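You operate a simulated robot arm through the tools that you are given. There is no shell and no other tool. Be economical: measure what you need, move in short steps, check, and stop when the job is done.

The job below is to be done with a simulated robot arm. You get a single attempt, and the scene is never put back.

JOB
Close the bottom dryer drawer. Fetch the white-lid jar and stand it on the top of the sealer table. Push the right table drawer shut. Take the blue label and leave it in the white tray. Take the teal cloth from the top of the sealer table and leave it on the shelf under the sink. Put the clear jug from the top of the jar table in the sink bowl. Put the bottle labelled "soap" from the top of the small steel table on the top of the jar table and the bottle labelled "rinse" on the top of the sealer table. Take the tiny bag and leave it on the middle board of the long wire rack. Open the sliding window, take the white filter and put it in the floor of the big white cabinet, then shut the window. Shut the white drawer. Put the numbered jar from the top of the small steel table on the shelf under the grey bin. Open the cupboard door of the grey cabinet. The order is free. Set down upright: white-lid jar, clear jug, bottle, numbered jar.
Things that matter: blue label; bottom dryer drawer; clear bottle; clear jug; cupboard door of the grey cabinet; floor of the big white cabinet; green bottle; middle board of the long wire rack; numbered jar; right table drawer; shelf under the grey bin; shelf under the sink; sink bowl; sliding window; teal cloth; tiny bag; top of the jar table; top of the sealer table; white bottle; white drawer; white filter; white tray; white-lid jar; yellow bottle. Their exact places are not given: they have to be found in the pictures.

The check looks at the end state, three seconds after you hand in, the way a careful person would. Anything else that was tipped, shoved, dropped, spilled or broken makes it a failure. Lids that push on must go on centred and level and be pressed home; caps that screw on are set level and turned clockwise until they are tight. Flat cloth is picked up by pressing the open fingertips on it (5 to 10 N) and closing them slowly along it; thin cloth reads only 2 to 8 mm in the jaws.

ROBOT AND FRAMES
A 6-joint arm with a two-finger gripper on a trunk, on a base that drives. Base frame: it is fixed to the floor where the robot stands at the start and does not move with it; the origin is under the middle of the robot, x ahead of it, y to its left, z up. Readings come in mm, degrees, newtons and seconds.
Its first joint turns from -166.0 to 166.0 degrees. Places, roughly: blue label [750, 2250, 1000]; bottom dryer drawer [800, -100, 900]; clear bottle, green bottle, white bottle, yellow b [-2500, 2250, 750]; clear jug (15x10x15 cm) [-600, 1800, 900]; cupboard door of the grey cabinet [-3100, 3900, 500]; floor of the big white cabinet [200, 2800, 900]; middle board of the long wire rack [3600, 7000, 1000]; numbered jar [-2250, 2500, 750]; right table drawer [1100, 2100, 800]; shelf under the grey bin (15x12 cm) [-300, 5360, 300]; shelf under the sink [-500, -1500, 200]; sink bowl [-500, -1400, 700]; sliding window [0, 3000, 1100]; teal cloth (11x6x4 cm) [100, 1700, 900]; tiny bag (11x5x20 cm) [2300, 6500, 1000]; top of the jar table [-100, 2400, 900]; top of the sealer table [600, 2000, 900]; white drawer [-2100, 5000, 700]; white filter (6x6x15 cm) [-1900, 6300, 1300]; white tray (17x24x5 cm) [-2200, 5300, 200]; white-lid jar (8x8x12 cm) [1800, 1100, 900]. Payload 2.45 kg.
The TCP is the grasp point between the finger pads, 20 mm short of the fingertips. In the tool frame z runs along the fingers and y along their closing line. Largest opening 140 mm; the body of the gripper starts 168 mm behind the TCP.
Orientation is told as [roll, pitch, yaw] about the base's x, y, z axes, in that order, counted from this pose: with the fingers straight down and closing along the base's y, the tool's x points along the base's -x, its y along +y and its z along -z.

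CONTROLS
- The arm moves only by the tool jog_arm. Its argument "targets" is one flat list of numbers, 7 for each row, row after row: the shift along the base's x, y, z in mm, then the turn, a rotation vector about the base's x, y, z in degrees, then the closure, from 0 (fully open) to 1 (shut). In form: [dx, dy, dz, ax, ay, az, claw, dx, dy, dz, ax, ay, az, claw, ...]. A call has 1 to 12 rows; each row shifts and turns the commanded pose from where the row before left it. Each row takes 0.2 s and may step no farther than 50 mm and 8.6 degrees from the row before; otherwise, or with a gripper value out of range, the whole call is refused. Where a pose cannot be reached the arm comes as near as it can. A force on the tool above 40 N (or 10 N above the force at the start of the call, whichever is more), or a blocked arm, ends the call early, and 0.2 s more pass. The fingers move at their own pace (about 45 mm/s each) and stop on an object; they squeeze with about 24 N. The grip force told is the motor's: it shows also when the fingers shut on nothing. Time passes only in rows, and 0.2 s behind the last, so rows that do not move let the fingers close. It gives the time, the measured TCP pose, the force on the tool (base axes), the opening and the grip force at its end, in the units of the frame above (readings bear some noise), with the torque about the TCP (base axes, N m) and any sound that the robot's microphone picked up.
- Cameras (640 x 400 px; columns grow to the right, rows downward): "scene" is now at [-101.8, 146.5, 1165.6]; the picture's right is [-0.33, -0.94, 0.00], its down [-0.10, 0.04, -0.99] and it looks along [0.94, -0.33, -0.11] (base axes); focal length 258 px, centre (320, 200). "wrist" rides on the gripper at [78, 11, -209] in the tool frame; the picture's right is [-0.14, 0.99, 0.00], its down [-0.92, -0.13, -0.37] and it looks along [-0.37, -0.05, 0.93] (tool axes); focal length 280 px, centre (320, 200).
- grab_frame(camera): a new picture of that camera. It takes no simulated time.
- drive_base(legs): drives the robot by 1 to 6 legs, each [ahead, left, turn to the left] in mm, mm and degrees, along the robot's own axes; the way and the turn of a leg run together, so that a leg with both is an arc; at most 1500 mm and 180 degrees a leg. The arm and the cameras ride along, it lands a little off, and it stops where it bumps. It gives what a move gives.
- pan_tilt(pan, tilt): turns the head with the scene camera to pan (to the left, within 143 degrees either way) and tilt (down, from -29 to 69), counted from straight ahead of the robot. It gives what a move gives.
- point_at(camera, pixels): for up to 12 pixels [column, row] of the newest picture of that camera ("zoom" is the newest enlarged one), the place [x, y, z] in the base frame of the surface seen there, good to about 3 mm. It takes no simulated time.
- enlarge(camera, box): a new picture of the part [left, top, right, bottom] of that camera's present view, enlarged. It takes no simulated time.
- finish_job(): hands the job in; it is judged then, once.

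Keep the steps short. Do not move on a guess: measure, check each grasp and each placing, and mend mistakes. In all there are 378 turns and 334 pictures (those below and enlarged ones count). Leave the gripper open and the arm clear of the work at the hand-in unless told otherwise, and finish with a single line.

The tools are called after "Call:" by a JSON object that holds its "name" and its "arguments". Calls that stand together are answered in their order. jog_arm: Moves the arm, as the interface text tells. Its arguments: {"type":"object","properties":{"targets":{"type":"array"}},"required":["targets"]} The other tools are called the same way: drive_base (legs) drives the base; pan_tilt (pan, tilt) turns the head that bears the scene camera; grab_frame (camera) takes a picture; point_at (camera, pixels) gives the place of the surface under pixels of a picture; enlarge (camera, box) takes an enlarged picture of a part of a camera's view; finish_job () hands the job in.

At the start:

```text
time_s: 0.0
position: [626.8, -8.4, 1129.9]
tool_rot: [0.0, 0.0, 0.0]
ft_force: [-0.6, -0.3, 0.4]
torque: [0.02, 0.01, -0.01]
opening: 140.1
grip_force: 0.1
robot x, y, heading: [1.8, 3.0, -0.2]
head pan, tilt: [-19.5, 6.1]
```

scene: 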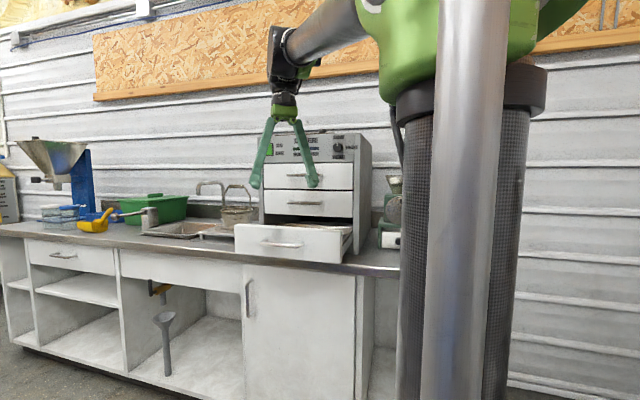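
wrist: 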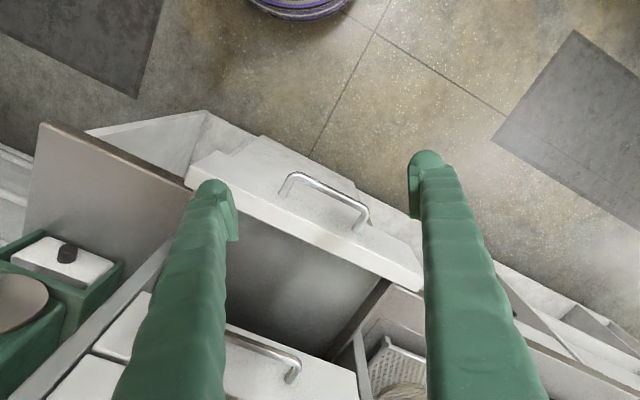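

The bottom dryer drawer stands open in front of the arm, at about (293,243) in the scene picture. I'll measure its front face, its handle and the closed drawers above it.

Call:
{"name": "point_at", "arguments": {"camera": "scene", "pixels": [[240, 240], [285, 245], [340, 245], [290, 228], [290, 260], [305, 205], [270, 176], [345, 176], [350, 262], [330, 195]]}}

Call:
{"name": "point_at", "arguments": {"camera": "wrist", "pixels": [[205, 165], [320, 190], [415, 280], [300, 225], [325, 200], [240, 345]]}}

```text
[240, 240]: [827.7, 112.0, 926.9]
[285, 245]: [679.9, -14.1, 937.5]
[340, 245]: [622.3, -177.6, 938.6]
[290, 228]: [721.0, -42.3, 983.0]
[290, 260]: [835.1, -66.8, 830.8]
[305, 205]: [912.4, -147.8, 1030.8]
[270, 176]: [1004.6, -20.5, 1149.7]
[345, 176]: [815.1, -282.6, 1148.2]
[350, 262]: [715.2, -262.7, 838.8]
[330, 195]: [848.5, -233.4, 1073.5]
```

```text
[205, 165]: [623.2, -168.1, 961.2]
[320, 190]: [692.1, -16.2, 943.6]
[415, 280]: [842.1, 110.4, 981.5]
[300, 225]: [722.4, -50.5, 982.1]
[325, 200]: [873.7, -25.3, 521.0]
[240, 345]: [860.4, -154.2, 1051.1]
```

The drawer is about 216 mm open along the direction [0.81,-0.586]. Before driving anywhere, I'll pan the head to look round the room.

Call:
{"name": "pan_tilt", "arguments": {"pan": 45, "tilt": 15}}

Call:
{"name": "grab_frame", "arguments": {"camera": "scene"}}

Call:
{"name": "pan_tilt", "arguments": {"pan": 120, "tilt": 15}}

Call:
{"name": "grab_frame", "arguments": {"camera": "scene"}}

Call:
{"name": "pan_tilt", "arguments": {"pan": -120, "tilt": 15}}

Call:
{"name": "grab_frame", "arguments": {"camera": "scene"}}

```text
time_s: 1.4
position: [627.9, -7.4, 1128.6]
tool_rot: [0.0, 0.0, 0.0]
ft_force: [0.7, 0.4, -0.5]
torque: [0.03, 0.03, 0.01]
opening: 139.9
grip_force: 0.1
robot x, y, heading: [0.6, 0.9, -0.1]
head pan, tilt: [45.0, 15.0]
```

```text
331 pictures are left
```

scene: 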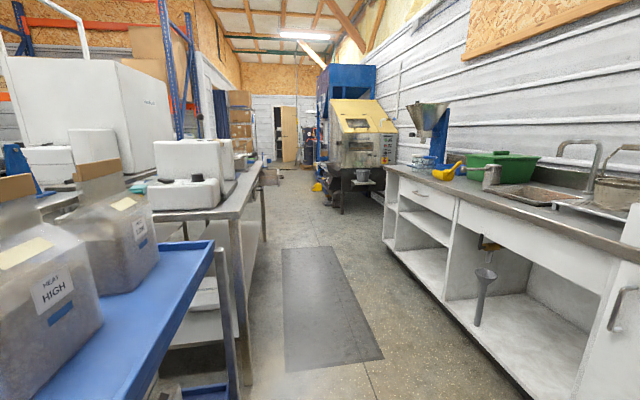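

```text
time_s: 2.8
position: [626.5, -9.6, 1128.6]
tool_rot: [-0.1, 0.0, 0.0]
ft_force: [-0.2, 0.1, -0.5]
torque: [0.01, 0.01, 0.0]
opening: 139.9
grip_force: 0.2
robot x, y, heading: [-1.8, 0.9, -0.3]
head pan, tilt: [120.0, 15.0]
```

```text
330 pictures are left
```

scene: 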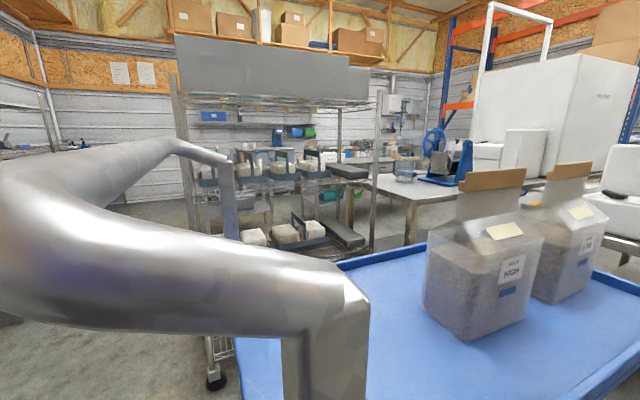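

```text
time_s: 6.2
position: [626.5, -8.5, 1128.2]
tool_rot: [0.0, 0.1, 0.0]
ft_force: [-0.1, 0.5, 0.0]
torque: [-0.01, 0.0, 0.04]
opening: 140.1
grip_force: 0.0
robot x, y, heading: [-0.4, -0.9, 0.2]
head pan, tilt: [-120.0, 15.0]
```

```text
329 pictures are left
```

scene: 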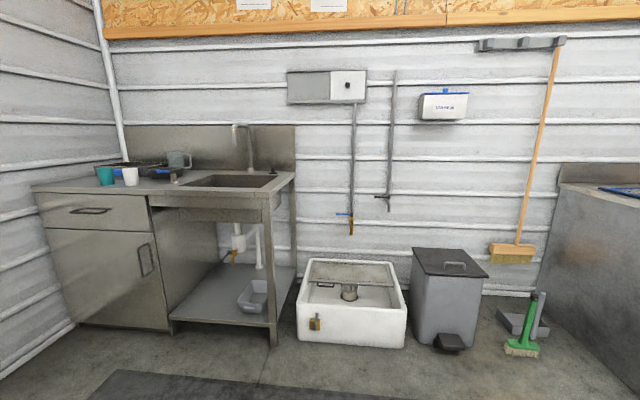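

The sink unit with its undershelf is behind the robot on its right. I'll measure the bowl, the shelf and the floor around them.

Call:
{"name": "point_at", "arguments": {"camera": "scene", "pixels": [[190, 180], [230, 182], [272, 180], [200, 187], [262, 188], [240, 207], [172, 320], [272, 340], [235, 290], [300, 268], [200, 270], [325, 335]]}}

Call:
{"name": "enlarge", "arguments": {"camera": "scene", "box": [30, 110, 310, 350]}}

```text
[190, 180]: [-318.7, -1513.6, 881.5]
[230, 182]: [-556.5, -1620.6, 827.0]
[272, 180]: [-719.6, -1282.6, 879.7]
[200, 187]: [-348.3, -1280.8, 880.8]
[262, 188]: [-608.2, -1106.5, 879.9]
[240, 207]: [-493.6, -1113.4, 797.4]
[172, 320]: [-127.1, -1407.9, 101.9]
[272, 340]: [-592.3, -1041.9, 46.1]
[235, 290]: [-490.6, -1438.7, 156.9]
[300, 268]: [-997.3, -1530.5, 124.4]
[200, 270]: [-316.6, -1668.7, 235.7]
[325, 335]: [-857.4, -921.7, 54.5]
```

```text
1.67 times, centred on (170, 230) of scene
```

zoom: 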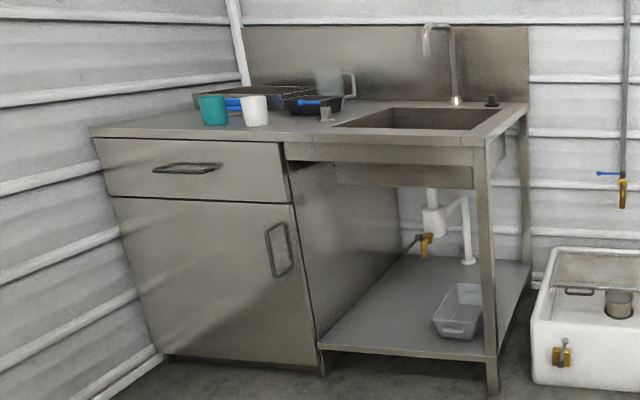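

I'll shut the fingers, turn them to match the drawer front and tilt them a little forward, staying above the handle.

Call:
{"name": "jog_arm", "arguments": {"targets": [0, 0, 0, 0, 0, -7.2, 1, 0, 0, 0, 0, 0, -7.2, 1, 0, 0, 0, 0, 0, -7.2, 1, 0, 0, 0, 0, 0, -7.2, 1, 0, 0, 0, 0, 0, -7.2, 1, 0, 0, 0, -4.7, -6.5, 0, 1, 0, 0, 0, -4.7, -6.5, 0, 1, -10, 20, -40, 0, 0, 0, 1, 0, 0, -40, 0, 0, 0, 1]}}

Call:
{"name": "grab_frame", "arguments": {"camera": "wrist"}}

```text
time_s: 8.2
position: [619.5, 11.4, 1048.0]
tool_rot: [0.0, -16.0, -36.0]
ft_force: [-0.7, 0.5, 0.1]
torque: [-0.01, 0.03, 0.01]
opening: 0.4
grip_force: 24.2
robot x, y, heading: [-0.7, 1.3, 0.0]
head pan, tilt: [-120.0, 15.0]
```

```text
327 pictures are left
```

wrist: 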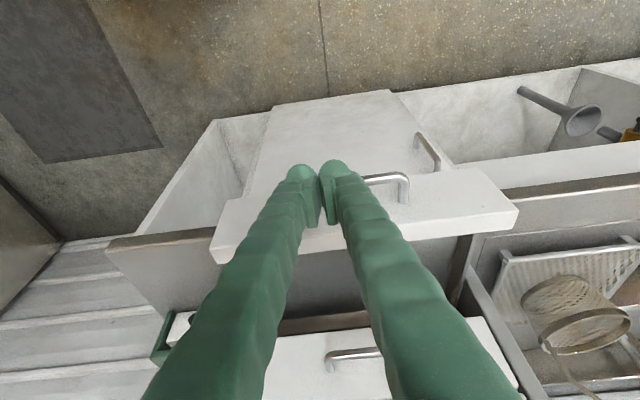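

The fingers are turned. I'll measure the handle bar near (390,182) from here.

Call:
{"name": "point_at", "arguments": {"camera": "wrist", "pixels": [[372, 180], [390, 176], [402, 180], [404, 198], [430, 200], [480, 190], [250, 235], [350, 352], [420, 215]]}}

```text
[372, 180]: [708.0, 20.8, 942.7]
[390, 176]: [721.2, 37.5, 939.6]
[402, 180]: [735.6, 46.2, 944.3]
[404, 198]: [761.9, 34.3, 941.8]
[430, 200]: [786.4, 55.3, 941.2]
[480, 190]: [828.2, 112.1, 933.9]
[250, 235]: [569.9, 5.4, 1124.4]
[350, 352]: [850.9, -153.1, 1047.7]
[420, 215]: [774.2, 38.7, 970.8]
```

The bar lies at about [700,10,940]. I'll lower the fingers in front of it.

Call:
{"name": "jog_arm", "arguments": {"targets": [11, 12, -40, 0, 0, 0, 1, 11, 12, -40, 0, 0, 0, 1, 0, 0, -30, 0, 0, 0, 1, 0, 0, 0, 0, 0, 0, 1]}}

Call:
{"name": "grab_frame", "arguments": {"camera": "wrist"}}

```text
time_s: 9.2
position: [637.9, 37.8, 938.1]
tool_rot: [0.0, -16.1, -36.1]
ft_force: [0.4, 0.0, -0.1]
torque: [0.0, 0.02, -0.02]
opening: 0.0
grip_force: 24.0
robot x, y, heading: [0.3, 3.0, -0.0]
head pan, tilt: [-120.0, 15.0]
```

```text
326 pictures are left
```

wrist: 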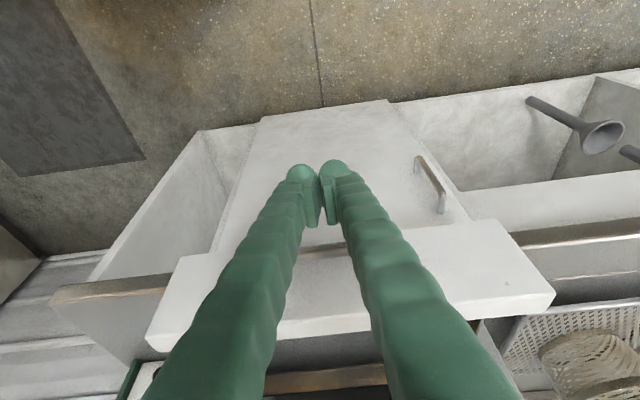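

The fingers are in front of the bar. Now I'll push along [0.81,-0.586].

Call:
{"name": "jog_arm", "arguments": {"targets": [24.3, -17.6, 0, 0, 0, 0, 1, 24.3, -17.6, 0, 0, 0, 0, 1, 24.3, -17.6, 0, 0, 0, 0, 1, 24.3, -17.6, 0, 0, 0, 0, 1, 24.3, -17.6, 0, 0, 0, 0, 1]}}

Call:
{"name": "jog_arm", "arguments": {"targets": [24.3, -17.6, 0, 0, 0, 0, 1, 24.3, -17.6, 0, 0, 0, 0, 1, 16.2, -11.7, 0, 0, 0, 0, 1, 0, 0, 0, 0, 0, 0, 1]}}

Call:
{"name": "grab_frame", "arguments": {"camera": "wrist"}}

```text
time_s: 10.4
position: [760.7, -52.2, 938.7]
tool_rot: [0.0, -16.1, -36.1]
ft_force: [0.5, 0.5, 0.2]
torque: [-0.05, -0.01, -0.01]
opening: 0.0
grip_force: 29.6
robot x, y, heading: [0.4, 1.2, 0.1]
head pan, tilt: [-120.0, 15.0]
```

```text
time_s: 11.4
position: [826.6, -99.3, 938.8]
tool_rot: [0.0, -16.1, -36.0]
ft_force: [0.1, -0.2, -0.2]
torque: [0.01, 0.01, 0.03]
opening: 0.1
grip_force: 29.1
robot x, y, heading: [-3.2, -0.7, -0.1]
head pan, tilt: [-120.0, 15.0]
```

```text
325 pictures are left
```

wrist: 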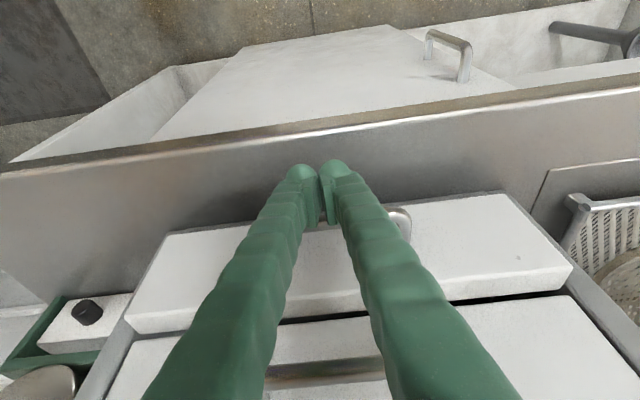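

The drawer is moving in and a gap of about 30 mm is left. I'll push on gently until it stops.

Call:
{"name": "jog_arm", "arguments": {"targets": [12.2, -8.8, 0, 0, 0, 0, 1, 8.1, -5.9, 0, 0, 0, 0, 1, 4, -2.9, 0, 0, 0, 0, 1, 4, -2.9, 0, 0, 0, 0, 1, 4, -2.9, 0, 0, 0, 0, 1, 4, -2.9, 0, 0, 0, 0, 1, 4, -2.9, 0, 0, 0, 0, 1]}}

Call:
{"name": "grab_frame", "arguments": {"camera": "wrist"}}

```text
time_s: 12.4
position: [849.1, -116.3, 937.7]
tool_rot: [0.0, -15.6, -35.8]
ft_force: [-10.4, 4.4, -1.7]
torque: [0.04, 0.06, -0.05]
opening: 5.6
grip_force: 29.1
robot x, y, heading: [-4.8, -1.7, 0.1]
head pan, tilt: [-120.0, 15.0]
stopped in row 4: the force on the tool passed its limit at 48 N (the readings are from after the stop); the commanded pose is now the measured one
```

```text
324 pictures are left
```

wrist: 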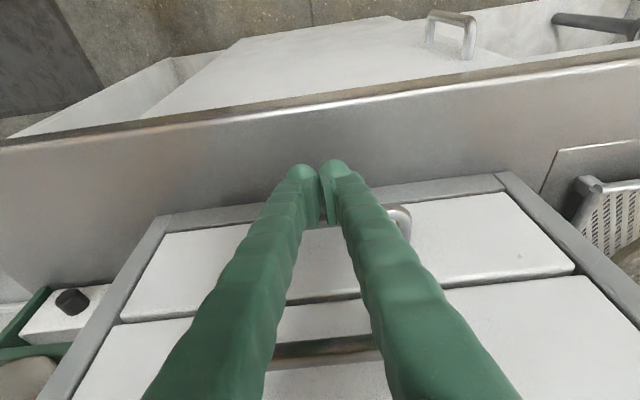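

The bottom drawer is now flush with its frame. I'll back off and lift clear, then look towards the white-lid jar at [1800,1100].

Call:
{"name": "jog_arm", "arguments": {"targets": [-24.3, 17.6, 0, 0, 0, 0, 1, -32.4, 23.4, 0, 0, 0, 0, 1, -32.4, 23.4, 0, 4.7, 6.5, 0, 0.5, -32.4, 23.4, 40, 4.7, 6.5, 0, 0, -10, 0, 50, 0, 0, 0, 0, -10, 0, 50, 0, 0, 0, 0, -10, 0, 50, 0, 0, 0, 0, -10, 0, 50, 0, 0, 0, 0]}}

Call:
{"name": "pan_tilt", "arguments": {"pan": 20, "tilt": 15}}

Call:
{"name": "grab_frame", "arguments": {"camera": "scene"}}

Call:
{"name": "enlarge", "arguments": {"camera": "scene", "box": [60, 80, 360, 280]}}

```text
refused: row 4 steps farther than a row can; nothing moved
```

```text
time_s: 14.6
position: [850.4, -116.3, 939.3]
tool_rot: [0.0, -15.8, -35.9]
ft_force: [-26.2, 14.9, -12.2]
torque: [0.23, 0.31, -0.13]
opening: 5.9
grip_force: 28.8
robot x, y, heading: [-4.7, -1.2, 0.2]
head pan, tilt: [20.0, 15.0]
```

```text
323 pictures are left
```

scene: 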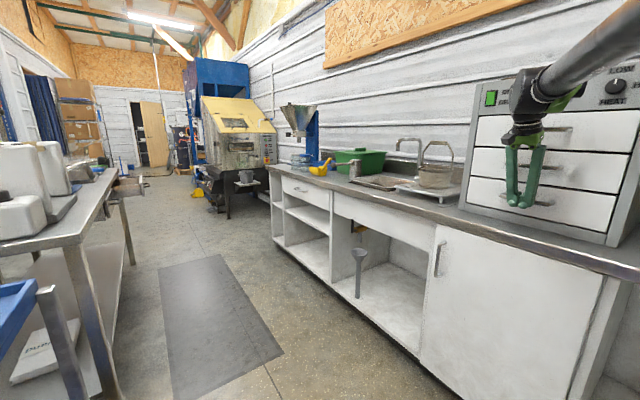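

```text
2.00 times, centred on (210, 180) of scene
```

zoom: 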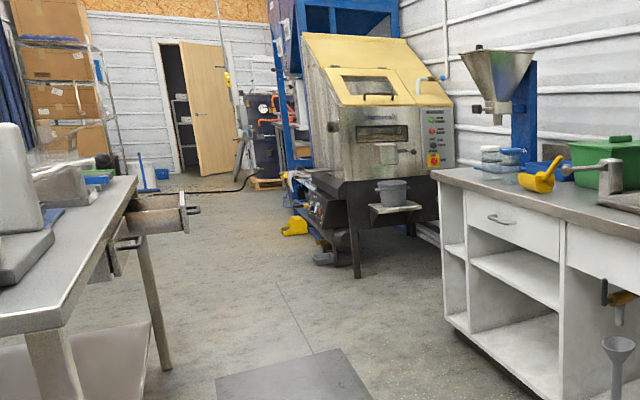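

The white-lid jar shows at zoom (490,157), next to a blue-lid jar, and the open table drawer is at zoom (160,215). I'll measure both and retract in steps short enough to be allowed.

Call:
{"name": "point_at", "arguments": {"camera": "zoom", "pixels": [[490, 150], [490, 165], [513, 155], [510, 178], [470, 180], [540, 185], [188, 215], [135, 215], [155, 195], [100, 195], [10, 310], [125, 240]]}}

Call:
{"name": "jog_arm", "arguments": {"targets": [-24.3, 17.6, 0, 0, 0, 0, 1, -32.4, 23.4, 0, 0, 0, 0, 1, -32.4, 23.4, 0, 4.7, 6.5, 0, 0.5, -24, 17.6, 30, 4.7, 6.5, 0, 0, -10, 0, 45, 0, 0, 0, 0, -10, 0, 45, 0, 0, 0, 0, -10, 0, 45, 0, 0, 0, 0, -10, 0, 45, 0, 0, 0, 0]}}

Call:
{"name": "grab_frame", "arguments": {"camera": "scene"}}

```text
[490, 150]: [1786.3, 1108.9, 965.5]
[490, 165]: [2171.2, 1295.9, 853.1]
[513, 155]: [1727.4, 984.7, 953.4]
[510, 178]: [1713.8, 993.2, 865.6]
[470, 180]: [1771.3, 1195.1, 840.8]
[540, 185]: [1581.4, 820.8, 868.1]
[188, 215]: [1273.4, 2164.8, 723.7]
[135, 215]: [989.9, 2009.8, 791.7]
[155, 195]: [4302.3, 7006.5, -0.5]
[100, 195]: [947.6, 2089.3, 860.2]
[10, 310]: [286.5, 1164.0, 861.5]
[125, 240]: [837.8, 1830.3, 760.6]
```

```text
time_s: 16.4
position: [697.8, -34.8, 1148.0]
tool_rot: [-0.2, 0.4, -35.9]
ft_force: [0.1, -0.2, 0.6]
torque: [0.01, 0.05, 0.0]
opening: 122.4
grip_force: 0.0
robot x, y, heading: [-1.3, 1.0, 0.4]
head pan, tilt: [20.0, 15.0]
```

```text
321 pictures are left
```

scene: 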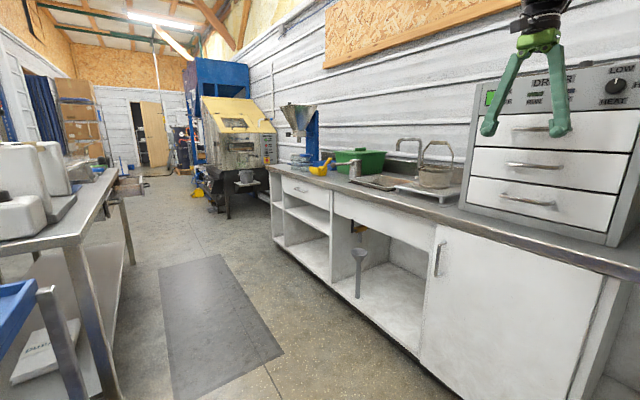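

The drawer is shut. Next I'll measure tall things along the aisle, such as the hopper, the items on the table and the blue table corner, to choose a safe drive.

Call:
{"name": "point_at", "arguments": {"camera": "scene", "pixels": [[300, 112], [290, 105], [302, 135], [360, 160], [430, 175], [395, 195], [273, 180], [430, 217], [45, 165], [20, 200], [240, 175], [45, 290]]}}

Call:
{"name": "pan_tilt", "arguments": {"pan": 75, "tilt": 25}}

Call:
{"name": "grab_frame", "arguments": {"camera": "scene"}}

```text
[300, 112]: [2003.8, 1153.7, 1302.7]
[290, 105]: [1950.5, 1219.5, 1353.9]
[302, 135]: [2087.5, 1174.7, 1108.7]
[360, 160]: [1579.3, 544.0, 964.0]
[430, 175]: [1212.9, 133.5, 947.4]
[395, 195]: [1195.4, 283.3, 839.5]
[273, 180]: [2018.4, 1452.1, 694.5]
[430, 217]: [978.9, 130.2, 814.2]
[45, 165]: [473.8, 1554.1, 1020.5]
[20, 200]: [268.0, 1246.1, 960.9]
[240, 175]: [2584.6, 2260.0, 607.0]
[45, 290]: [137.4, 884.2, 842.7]
```

```text
time_s: 17.7
position: [697.3, -35.6, 1147.6]
tool_rot: [-0.1, 0.3, -35.9]
ft_force: [-0.9, 0.2, 1.0]
torque: [-0.01, -0.01, 0.0]
opening: 140.1
grip_force: 0.0
robot x, y, heading: [1.3, -2.9, -0.1]
head pan, tilt: [75.0, 25.0]
```

```text
320 pictures are left
```

scene: 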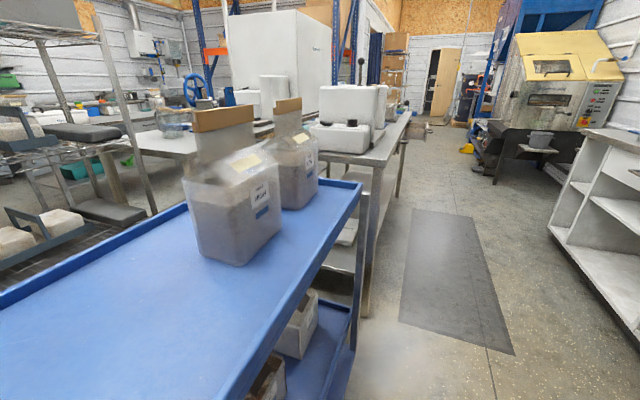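

The aisle is about 1.1 m wide and runs along [0.588,0.809]. I'll drive up it and turn to face the white-lid jar, keeping the gripper short of the hopper.

Call:
{"name": "drive_base", "arguments": {"legs": [[580, 780, 0], [560, 700, -36]]}}

Call:
{"name": "pan_tilt", "arguments": {"pan": 0, "tilt": 25}}

Call:
{"name": "grab_frame", "arguments": {"camera": "scene"}}

Call:
{"name": "grab_frame", "arguments": {"camera": "wrist"}}

```text
time_s: 27.0
position: [1848.1, 807.7, 1148.0]
tool_rot: [-0.1, 0.3, -72.2]
ft_force: [0.0, -0.8, 0.4]
torque: [0.03, 0.01, 0.03]
opening: 139.8
grip_force: 0.0
robot x, y, heading: [1309.8, 1249.6, -36.1]
head pan, tilt: [75.0, 25.0]
```

```text
time_s: 28.4
position: [1849.1, 808.1, 1147.5]
tool_rot: [-0.1, 0.4, -72.2]
ft_force: [0.2, 0.7, -0.2]
torque: [0.02, 0.01, -0.02]
opening: 140.0
grip_force: 0.2
robot x, y, heading: [1308.3, 1250.8, -36.0]
head pan, tilt: [0.0, 25.0]
```

```text
319 pictures are left
```

scene: 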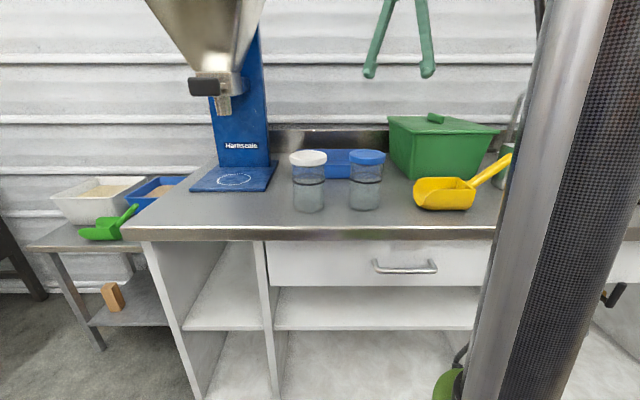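

```text
318 pictures are left
```

wrist: 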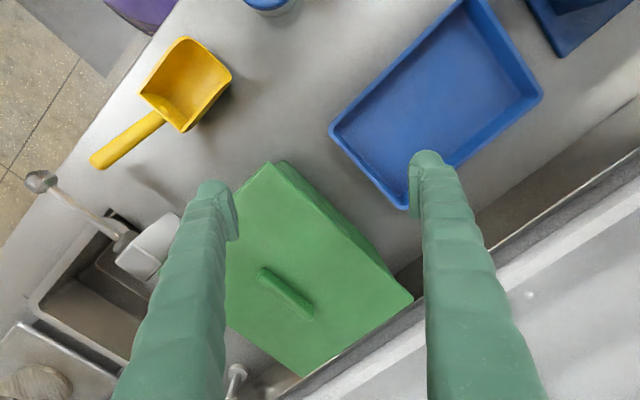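

The arc took us closer to the counter than I planned, with the robot at [1308,1251], but nothing was touched. The white-lid jar is at (308,180); I'll measure it and its neighbours.

Call:
{"name": "point_at", "arguments": {"camera": "scene", "pixels": [[308, 157], [300, 158], [320, 158], [308, 205], [308, 180], [366, 157], [366, 185], [215, 105], [240, 178], [340, 165], [200, 235], [275, 172]]}}

Call:
{"name": "enlarge", "arguments": {"camera": "scene", "box": [250, 120, 430, 232]}}

```text
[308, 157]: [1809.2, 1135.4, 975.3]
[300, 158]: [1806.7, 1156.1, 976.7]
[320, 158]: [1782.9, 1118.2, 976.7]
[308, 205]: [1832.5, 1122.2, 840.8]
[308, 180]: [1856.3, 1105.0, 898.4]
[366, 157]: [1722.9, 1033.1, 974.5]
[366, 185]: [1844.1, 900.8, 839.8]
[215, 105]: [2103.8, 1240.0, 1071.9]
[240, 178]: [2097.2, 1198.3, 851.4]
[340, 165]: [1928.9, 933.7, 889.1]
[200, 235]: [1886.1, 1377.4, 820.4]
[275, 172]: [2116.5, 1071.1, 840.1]
```

```text
3.56 times, centred on (340, 176) of scene
```

zoom: 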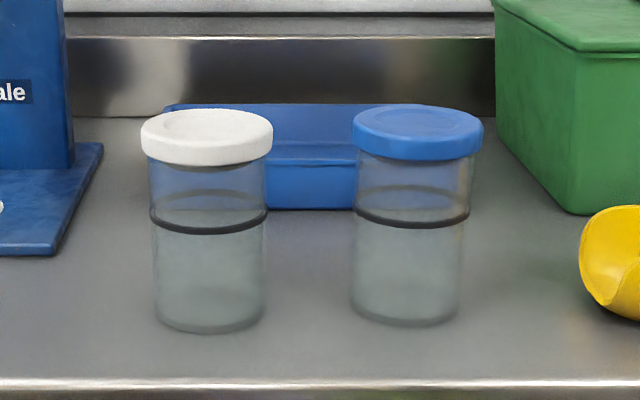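

The lid centre is at about [1806,1135,976] and the jar is about 76 mm wide below the lid. I'll back off to about 750 mm reach and line up sideways with the jar.

Call:
{"name": "drive_base", "arguments": {"legs": [[-280, 0, 0], [0, 199, 0]]}}

Call:
{"name": "jog_arm", "arguments": {"targets": [0, 0, 0, 0, 0, -7.7, 0, 0, 0, 0, 0, 0, -7.7, 0, 0, 0, 0, 0, 0, -7.7, 0, 0, 0, 0, 0, 0, -7.7, 0, 0, 0, 0, 0, 0, -7.7, 0, 0, 0, 0, 0, 0, -7.7, 0, 0, 0, 0, 0, 0, -7.7, 0]}}

Call:
{"name": "grab_frame", "arguments": {"camera": "wrist"}}

```text
time_s: 31.6
position: [1746.6, 1135.0, 1147.5]
tool_rot: [-0.1, 0.3, -72.2]
ft_force: [0.9, -0.1, 0.3]
torque: [0.0, 0.04, 0.01]
opening: 139.8
grip_force: 0.1
robot x, y, heading: [1201.5, 1576.9, -36.0]
head pan, tilt: [0.0, 25.0]
```

```text
time_s: 33.2
position: [1746.3, 1134.3, 1147.4]
tool_rot: [-0.1, 0.3, -126.2]
ft_force: [-0.4, 0.9, -0.6]
torque: [0.0, -0.01, -0.03]
opening: 139.9
grip_force: 0.1
robot x, y, heading: [1204.1, 1571.3, -36.1]
head pan, tilt: [0.0, 25.0]
```

```text
316 pictures are left
```

wrist: 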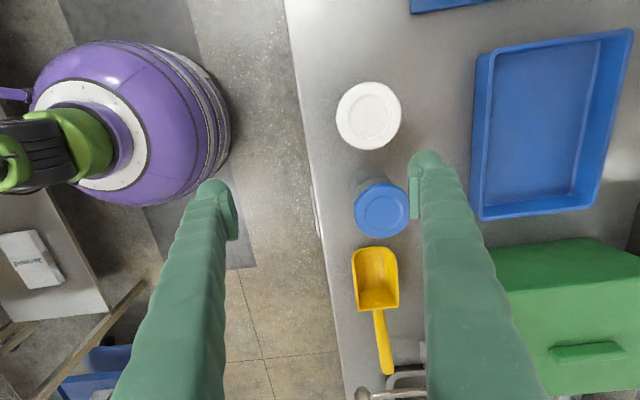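

The wrist camera sees the white lid at (368,115). I'll measure its rim and centre.

Call:
{"name": "point_at", "arguments": {"camera": "wrist", "pixels": [[368, 115], [340, 115], [397, 115], [368, 88], [368, 145], [382, 208]]}}

```text
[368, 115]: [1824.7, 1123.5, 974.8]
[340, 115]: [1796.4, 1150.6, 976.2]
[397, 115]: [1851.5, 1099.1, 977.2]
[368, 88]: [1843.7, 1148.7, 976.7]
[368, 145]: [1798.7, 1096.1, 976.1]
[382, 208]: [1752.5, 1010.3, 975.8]
```

The lid centre is [1822,1124]. I'll move over it, check, then lower.

Call:
{"name": "jog_arm", "arguments": {"targets": [38, -5, 0, 0, 0, 0, 0, 38, -5, 0, 0, 0, 0, 0, 0, 0, -40, 0, 0, 0, 0, 0, 0, -40, 0, 0, 0, 0, 0, 0, 0, 0, 0, 0, 0]}}

Call:
{"name": "grab_frame", "arguments": {"camera": "wrist"}}

Call:
{"name": "grab_frame", "arguments": {"camera": "scene"}}

```text
time_s: 34.4
position: [1822.0, 1124.7, 1065.5]
tool_rot: [-0.1, 0.4, -126.0]
ft_force: [0.1, 1.1, 0.5]
torque: [-0.03, 0.0, 0.01]
opening: 139.8
grip_force: 0.2
robot x, y, heading: [1202.0, 1573.7, -36.2]
head pan, tilt: [0.0, 25.0]
```

```text
315 pictures are left
```

wrist: 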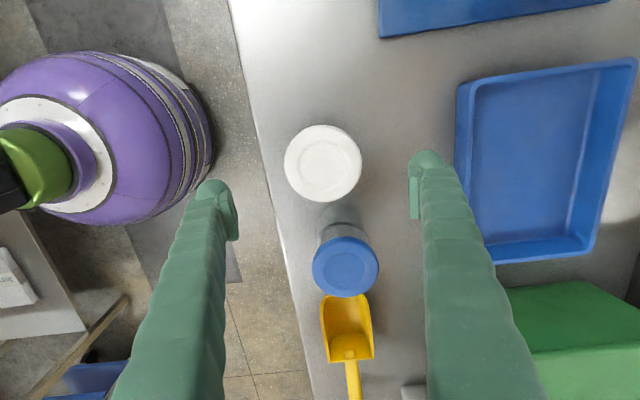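

```text
314 pictures are left
```

scene: 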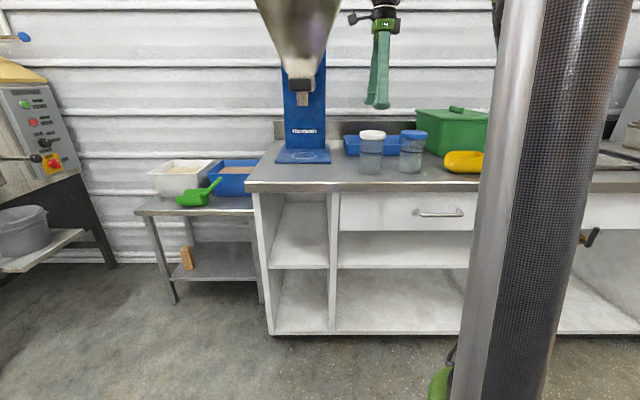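

The lid at (323,163) is straight below the TCP. I'll lower to z 905 and close.

Call:
{"name": "jog_arm", "arguments": {"targets": [0, 0, -40, 0, 0, 0, 0, 0, 0, -40, 0, 0, 0, 0, 0, 0, -40, 0, 0, 0, 0, 0, 0, -40, 0, 0, 0, 0, 0, 0, 0, 0, 0, 0, 0.6, 0, 0, 0, 0, 0, 0, 0.7, 0, 0, 0, 0, 0, 0, 0.7, 0, 0, 0, 0, 0, 0, 0.7, 0, 0, 0, 0, 0, 0, 0.7]}}

Call:
{"name": "grab_frame", "arguments": {"camera": "wrist"}}

```text
time_s: 36.4
position: [1821.9, 1123.5, 906.7]
tool_rot: [-0.2, 0.3, -126.2]
ft_force: [0.7, -0.2, 0.2]
torque: [0.01, 0.0, 0.03]
opening: 83.4
grip_force: 23.8
robot x, y, heading: [1202.0, 1576.4, -36.2]
head pan, tilt: [0.0, 25.0]
```

```text
313 pictures are left
```

wrist: 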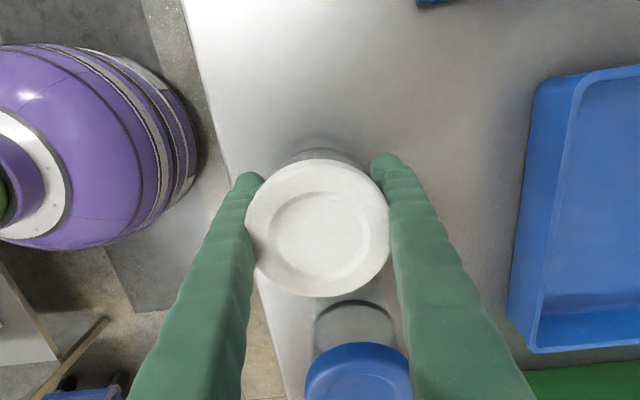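

The grip holds at 83 mm with 24 N. I'll lift and check.

Call:
{"name": "jog_arm", "arguments": {"targets": [0, 0, 20, 0, 0, 0, 0.7, 0, 0, 40, 0, 0, 0, 0.7, 0, 0, 40, 0, 0, 0, 0.7, 0, 0, 40, 0, 0, 0, 0.7, 0, 0, 40, 0, 0, 0, 0.7, 0, 0, 0, 0, 0, 0, 0.7]}}

Call:
{"name": "grab_frame", "arguments": {"camera": "scene"}}

```text
time_s: 37.8
position: [1820.7, 1124.1, 1089.0]
tool_rot: [0.0, 0.3, -126.1]
ft_force: [0.0, 0.0, -1.4]
torque: [-0.02, -0.02, 0.0]
opening: 83.3
grip_force: 24.1
robot x, y, heading: [1205.3, 1575.4, -36.1]
head pan, tilt: [0.0, 25.0]
```

```text
312 pictures are left
```

scene: 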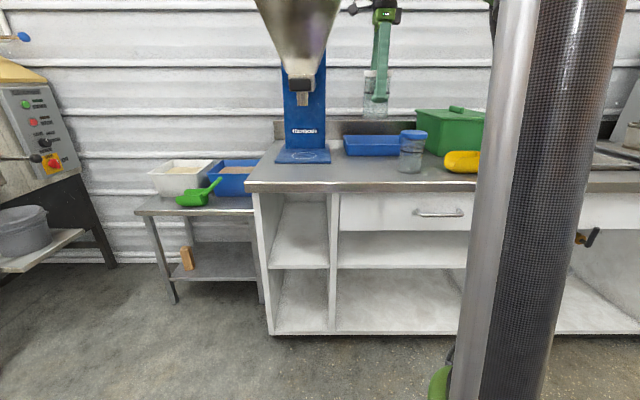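

The jar is lifted and held. Before turning, I'll look at the sealer table behind me.

Call:
{"name": "pan_tilt", "arguments": {"pan": 140, "tilt": 25}}

Call:
{"name": "grab_frame", "arguments": {"camera": "scene"}}

Call:
{"name": "pan_tilt", "arguments": {"pan": -140, "tilt": 25}}

Call:
{"name": "grab_frame", "arguments": {"camera": "scene"}}

```text
time_s: 40.0
position: [1821.4, 1124.9, 1086.7]
tool_rot: [-0.1, 0.4, -126.1]
ft_force: [0.7, -0.9, -1.6]
torque: [-0.01, 0.01, 0.01]
opening: 83.1
grip_force: 24.6
robot x, y, heading: [1203.2, 1576.4, -36.2]
head pan, tilt: [140.0, 25.0]
```

```text
311 pictures are left
```

scene: 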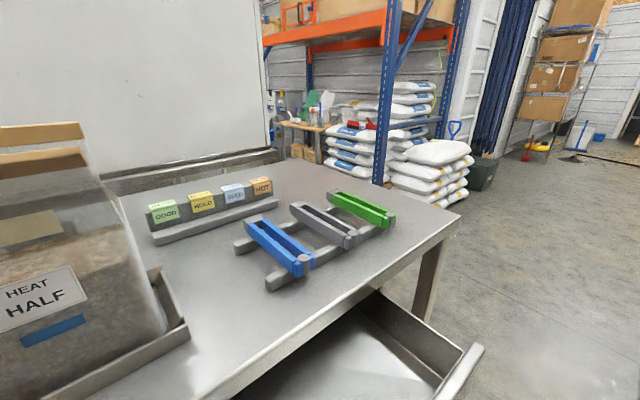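

```text
time_s: 43.9
position: [1820.8, 1124.3, 1087.3]
tool_rot: [-0.1, 0.3, -126.1]
ft_force: [1.2, -1.1, -1.3]
torque: [-0.01, 0.0, 0.03]
opening: 83.2
grip_force: 23.7
robot x, y, heading: [1202.6, 1579.1, -36.1]
head pan, tilt: [-140.0, 25.0]
```

```text
310 pictures are left
```

scene: 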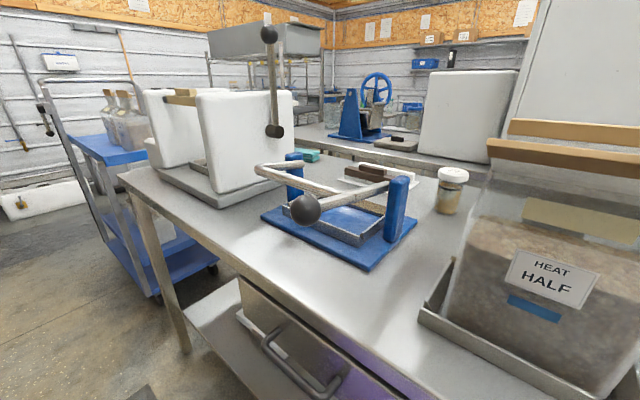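

The sealer table holds many things. I can see the teal cloth, the label stand with a blue label, and the open right drawer. I'll measure the second view now, then the first one again.

Call:
{"name": "point_at", "arguments": {"camera": "scene", "pixels": [[308, 155], [320, 180], [452, 170], [450, 200], [400, 280], [385, 190], [340, 265], [130, 185], [440, 325], [272, 35], [220, 200], [480, 185]]}}

Call:
{"name": "pan_tilt", "arguments": {"pan": 140, "tilt": 25}}

Call:
{"name": "grab_frame", "arguments": {"camera": "scene"}}

Call:
{"name": "point_at", "arguments": {"camera": "scene", "pixels": [[235, 190], [235, 200], [262, 185], [205, 215], [460, 215], [330, 165], [220, 310], [275, 290], [445, 355], [415, 265], [480, 348], [130, 170]]}}

Call:
{"name": "enlarge", "arguments": {"camera": "scene", "box": [130, 150, 490, 400]}}

```text
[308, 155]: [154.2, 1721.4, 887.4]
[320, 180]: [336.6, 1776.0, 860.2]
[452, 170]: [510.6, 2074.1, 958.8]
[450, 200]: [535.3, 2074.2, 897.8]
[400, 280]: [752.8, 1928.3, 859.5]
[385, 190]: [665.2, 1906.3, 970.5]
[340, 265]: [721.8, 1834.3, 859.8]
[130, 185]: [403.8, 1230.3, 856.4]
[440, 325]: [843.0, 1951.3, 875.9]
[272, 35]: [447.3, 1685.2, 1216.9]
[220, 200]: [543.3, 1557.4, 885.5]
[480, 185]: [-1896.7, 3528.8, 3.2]
```

```text
time_s: 47.7
position: [1821.0, 1124.6, 1087.8]
tool_rot: [-0.1, 0.4, -126.1]
ft_force: [0.4, 0.3, -1.2]
torque: [0.02, 0.0, 0.01]
opening: 83.3
grip_force: 23.4
robot x, y, heading: [1202.3, 1572.7, -36.0]
head pan, tilt: [140.0, 25.0]
```

```text
309 pictures are left
```

scene: 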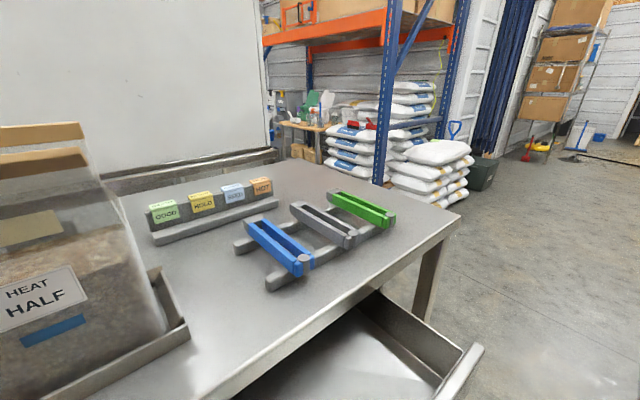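

```text
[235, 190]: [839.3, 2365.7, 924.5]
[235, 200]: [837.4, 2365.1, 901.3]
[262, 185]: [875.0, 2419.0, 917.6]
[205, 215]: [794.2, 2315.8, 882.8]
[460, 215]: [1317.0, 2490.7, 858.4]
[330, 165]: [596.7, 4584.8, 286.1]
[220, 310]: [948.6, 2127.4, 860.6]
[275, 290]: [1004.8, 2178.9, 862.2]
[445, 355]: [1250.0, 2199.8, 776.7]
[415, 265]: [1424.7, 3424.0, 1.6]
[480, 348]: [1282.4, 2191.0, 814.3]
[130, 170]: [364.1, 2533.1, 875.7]
```

```text
1.60 times, centred on (310, 275) of scene
```

zoom: 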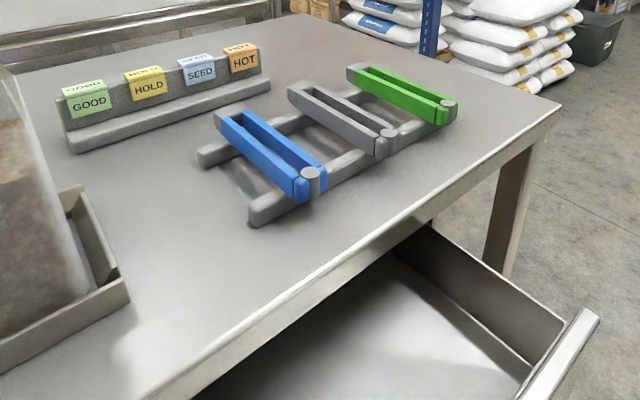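

The blue label is the "SEED" card on the stand. I'll look for free spots on the table.

Call:
{"name": "point_at", "arguments": {"camera": "scene", "pixels": [[425, 222], [395, 215], [380, 228], [290, 180], [275, 205], [300, 262], [270, 285], [240, 248], [188, 340], [200, 330], [215, 260], [175, 262]]}}

```text
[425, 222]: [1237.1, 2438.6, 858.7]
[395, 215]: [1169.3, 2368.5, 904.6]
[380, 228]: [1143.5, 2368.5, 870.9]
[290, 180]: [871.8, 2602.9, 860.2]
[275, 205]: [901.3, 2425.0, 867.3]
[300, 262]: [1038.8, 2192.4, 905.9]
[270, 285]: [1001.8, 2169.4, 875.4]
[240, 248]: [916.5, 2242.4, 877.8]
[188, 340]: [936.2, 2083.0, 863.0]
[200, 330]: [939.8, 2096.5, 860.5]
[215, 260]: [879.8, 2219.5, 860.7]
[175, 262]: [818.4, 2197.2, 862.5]
```

The free corner of the sealer table is around [1237,2438]. I'll raise the jar, turn right away from the hopper, drive backwards up the aisle, then turn to face the table end.

Call:
{"name": "jog_arm", "arguments": {"targets": [0, 0, 40, 0, 0, 0, 0.7, 0, 0, 40, 0, 0, 0, 0.7, 0, 0, 30, 0, 0, 0, 0.7]}}

Call:
{"name": "drive_base", "arguments": {"legs": [[0, 0, -90]]}}

Call:
{"name": "drive_base", "arguments": {"legs": [[-770, 203, 0]]}}

Call:
{"name": "pan_tilt", "arguments": {"pan": -60, "tilt": 25}}

Call:
{"name": "grab_frame", "arguments": {"camera": "scene"}}

```text
time_s: 48.5
position: [1822.2, 1126.7, 1199.5]
tool_rot: [-0.1, 0.3, -126.1]
ft_force: [0.3, 0.3, -1.3]
torque: [-0.01, -0.01, -0.02]
opening: 83.3
grip_force: 24.2
robot x, y, heading: [1204.2, 1577.6, -36.1]
head pan, tilt: [140.0, 25.0]
```

```text
time_s: 52.8
position: [749.2, 959.2, 1198.1]
tool_rot: [-0.1, 0.3, 143.5]
ft_force: [0.3, -0.7, -1.5]
torque: [0.0, -0.02, -0.02]
opening: 83.2
grip_force: 24.0
robot x, y, heading: [1204.6, 1574.7, -126.9]
head pan, tilt: [140.0, 25.0]
```

```text
time_s: 57.0
position: [1371.3, 1450.8, 1199.2]
tool_rot: [-0.2, 0.3, 144.1]
ft_force: [0.7, -0.1, -1.6]
torque: [0.01, 0.02, -0.02]
opening: 83.2
grip_force: 24.6
robot x, y, heading: [1820.8, 2072.9, -125.7]
head pan, tilt: [140.0, 25.0]
```

```text
time_s: 60.0
position: [1371.8, 1451.5, 1197.4]
tool_rot: [-0.1, 0.2, 144.1]
ft_force: [0.1, 1.2, -2.2]
torque: [-0.02, 0.02, -0.02]
opening: 83.1
grip_force: 24.1
robot x, y, heading: [1819.2, 2067.7, -125.9]
head pan, tilt: [-60.0, 25.0]
```

```text
307 pictures are left
```

scene: 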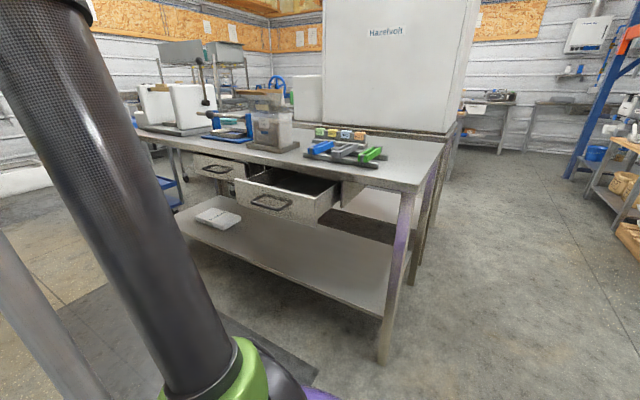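

The way is clear. I'll turn right 90° to face the table end.

Call:
{"name": "drive_base", "arguments": {"legs": [[0, 0, -90]]}}

Call:
{"name": "pan_tilt", "arguments": {"pan": 20, "tilt": 30}}

Call:
{"name": "grab_frame", "arguments": {"camera": "scene"}}

Call:
{"name": "grab_frame", "arguments": {"camera": "wrist"}}

```text
time_s: 64.1
position: [1191.2, 2510.9, 1198.5]
tool_rot: [-0.2, 0.3, 54.8]
ft_force: [0.4, 0.6, -1.1]
torque: [0.03, 0.0, 0.02]
opening: 83.2
grip_force: 24.3
robot x, y, heading: [1816.9, 2068.3, 144.7]
head pan, tilt: [-60.0, 25.0]
```

```text
time_s: 65.7
position: [1191.3, 2510.7, 1197.0]
tool_rot: [-0.2, 0.3, 55.0]
ft_force: [-1.2, 0.8, -0.8]
torque: [0.01, 0.01, -0.03]
opening: 83.2
grip_force: 23.7
robot x, y, heading: [1817.6, 2072.1, 144.8]
head pan, tilt: [20.0, 30.0]
```

```text
306 pictures are left
```

scene: 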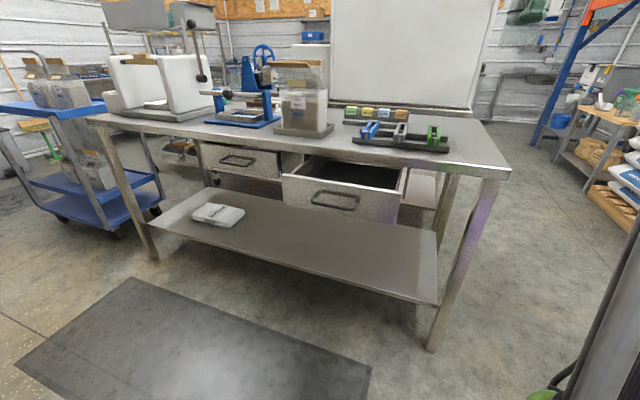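

```text
305 pictures are left
```

wrist: 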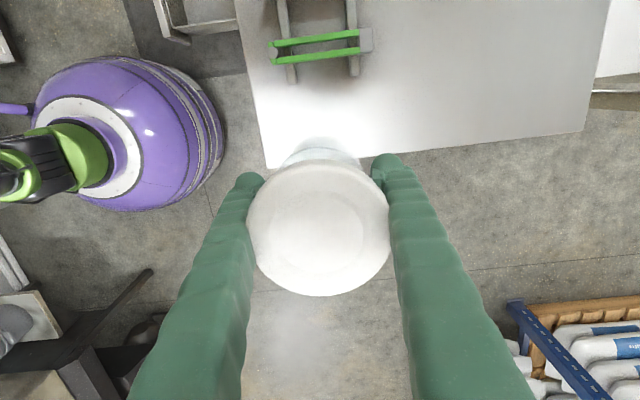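

The table end shows in the wrist view, and the jar is just past its edge. I'll measure the corners and the free area.

Call:
{"name": "point_at", "arguments": {"camera": "wrist", "pixels": [[268, 163], [580, 127], [440, 110], [330, 100], [370, 60], [400, 140], [360, 40], [290, 75]]}}

```text
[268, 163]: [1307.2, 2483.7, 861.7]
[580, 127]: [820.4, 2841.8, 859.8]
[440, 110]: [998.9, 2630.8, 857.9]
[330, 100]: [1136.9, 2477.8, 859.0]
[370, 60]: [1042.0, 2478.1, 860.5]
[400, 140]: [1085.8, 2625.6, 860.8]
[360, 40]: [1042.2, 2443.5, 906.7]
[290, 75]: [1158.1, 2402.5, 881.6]
```

There is plenty of free table around [1060,2570]. I'll move the jar over it and lower, stopping just short.

Call:
{"name": "jog_arm", "arguments": {"targets": [-44, 20, 0, 0, 0, 0, 0.7, -44, 20, 0, 0, 0, 0, 0.7, -43, 19, 0, 0, 0, 0, 0.7, 0, 0, -45, 0, 0, 0, 0.7, 0, 0, -45, 0, 0, 0, 0.7, 0, 0, -45, 0, 0, 0, 0.7, 0, 0, -45, 0, 0, 0, 0.7, 0, 0, -45, 0, 0, 0, 0.7, 0, 0, -30, 0, 0, 0, 0.7, 0, 0, 0, 0, 0, 0, 0.7]}}

Call:
{"name": "grab_frame", "arguments": {"camera": "scene"}}

```text
time_s: 67.9
position: [1066.5, 2565.4, 936.5]
tool_rot: [-0.1, 0.2, 54.8]
ft_force: [0.2, 0.1, -1.5]
torque: [0.01, 0.01, -0.03]
opening: 83.2
grip_force: 23.5
out of reach, approached as far as the arm can: row 3
robot x, y, heading: [1818.3, 2072.6, 144.7]
head pan, tilt: [20.0, 30.0]
```

```text
304 pictures are left
```

scene: 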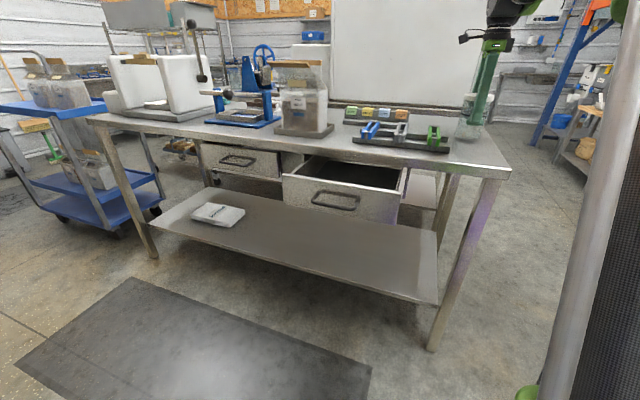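

The jar is about 9 mm above the table. I'll ease down until I feel contact.

Call:
{"name": "jog_arm", "arguments": {"targets": [0, 0, -5, 0, 0, 0, 0.7, 0, 0, -2, 0, 0, 0, 0.7, 0, 0, -2, 0, 0, 0, 0.7, 0, 0, 0, 0, 0, 0, 0.7]}}

```text
time_s: 68.9
position: [1065.8, 2567.3, 928.0]
tool_rot: [-0.1, 0.3, 54.9]
ft_force: [-0.5, -0.2, -0.6]
torque: [-0.03, 0.0, 0.01]
opening: 83.0
grip_force: 24.1
robot x, y, heading: [1817.0, 2070.5, 144.8]
head pan, tilt: [20.0, 30.0]
```

The last reading is close to contact. I'll go down 1 to 2 mm more, then open.

Call:
{"name": "jog_arm", "arguments": {"targets": [0, 0, -1.5, 0, 0, 0, 0.7, 0, 0, 0, 0, 0, 0, 0.6, 0, 0, 0, 0, 0, 0, 0.3, 0, 0, 0, 0, 0, 0, 0, 0, 0, 0, 0, 0, 0, 0, 0, 0, 0, 0, 0, 0, 0, 0, 0, 40, 0, 0, 0, 0, 0, 0, 40, 0, 0, 0, 0, 0, 0, 40, 0, 0, 0, 0, 0, 0, 40, 0, 0, 0, 0, 0, 0, 40, 0, 0, 0, 0, 0, 0, 40, 0, 0, 0, 0]}}

Call:
{"name": "grab_frame", "arguments": {"camera": "wrist"}}

Call:
{"name": "enlarge", "arguments": {"camera": "scene", "box": [330, 60, 530, 190]}}

```text
time_s: 71.5
position: [1066.9, 2568.4, 1165.3]
tool_rot: [-0.2, 0.3, 54.9]
ft_force: [0.5, 0.1, 0.7]
torque: [-0.01, 0.05, 0.0]
opening: 139.9
grip_force: 0.0
robot x, y, heading: [1815.7, 2073.1, 144.8]
head pan, tilt: [20.0, 30.0]
```

```text
303 pictures are left
```

wrist: 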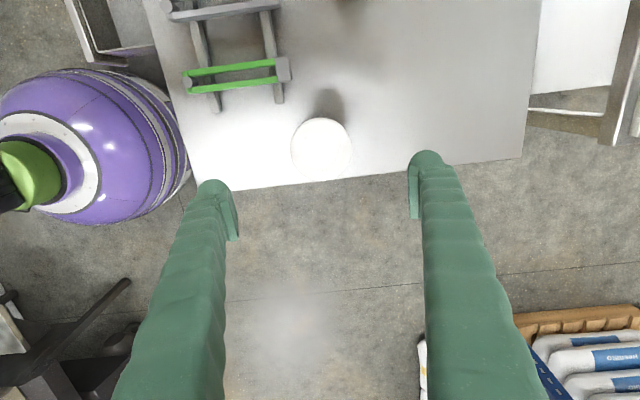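

```text
3.08 times, centred on (430, 125) of scene
```

zoom: 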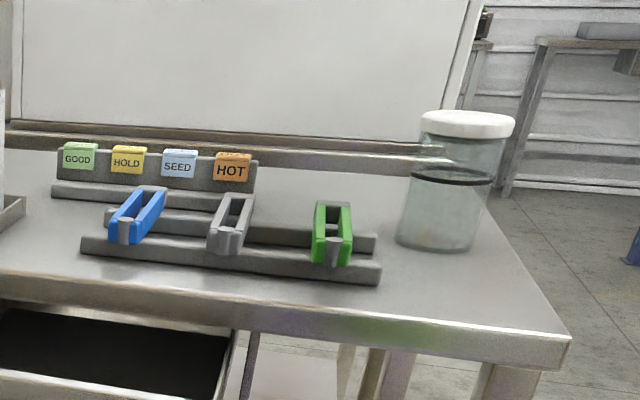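

The jar stands upright on the table. Next is the right table drawer; I'll measure its front, its handle and the closed left drawer.

Call:
{"name": "enlarge", "arguments": {"camera": "scene", "box": [180, 110, 480, 260]}}

Call:
{"name": "point_at", "arguments": {"camera": "scene", "pixels": [[290, 182], [300, 190], [345, 198], [395, 212], [395, 198], [325, 200], [240, 165], [275, 160], [240, 157], [300, 155], [400, 165], [345, 209]]}}

```text
2.13 times, centred on (330, 185) of scene
```

zoom: 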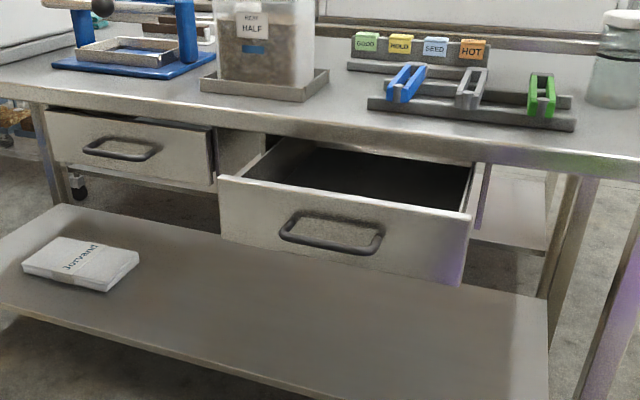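

```text
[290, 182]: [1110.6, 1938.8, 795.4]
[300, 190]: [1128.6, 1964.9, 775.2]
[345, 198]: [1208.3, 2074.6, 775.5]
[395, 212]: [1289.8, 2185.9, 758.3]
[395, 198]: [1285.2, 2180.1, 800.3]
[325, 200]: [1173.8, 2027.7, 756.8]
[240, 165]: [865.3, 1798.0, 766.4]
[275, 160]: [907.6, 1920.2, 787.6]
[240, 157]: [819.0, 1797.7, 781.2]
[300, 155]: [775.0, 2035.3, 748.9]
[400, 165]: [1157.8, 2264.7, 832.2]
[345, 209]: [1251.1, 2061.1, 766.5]
```

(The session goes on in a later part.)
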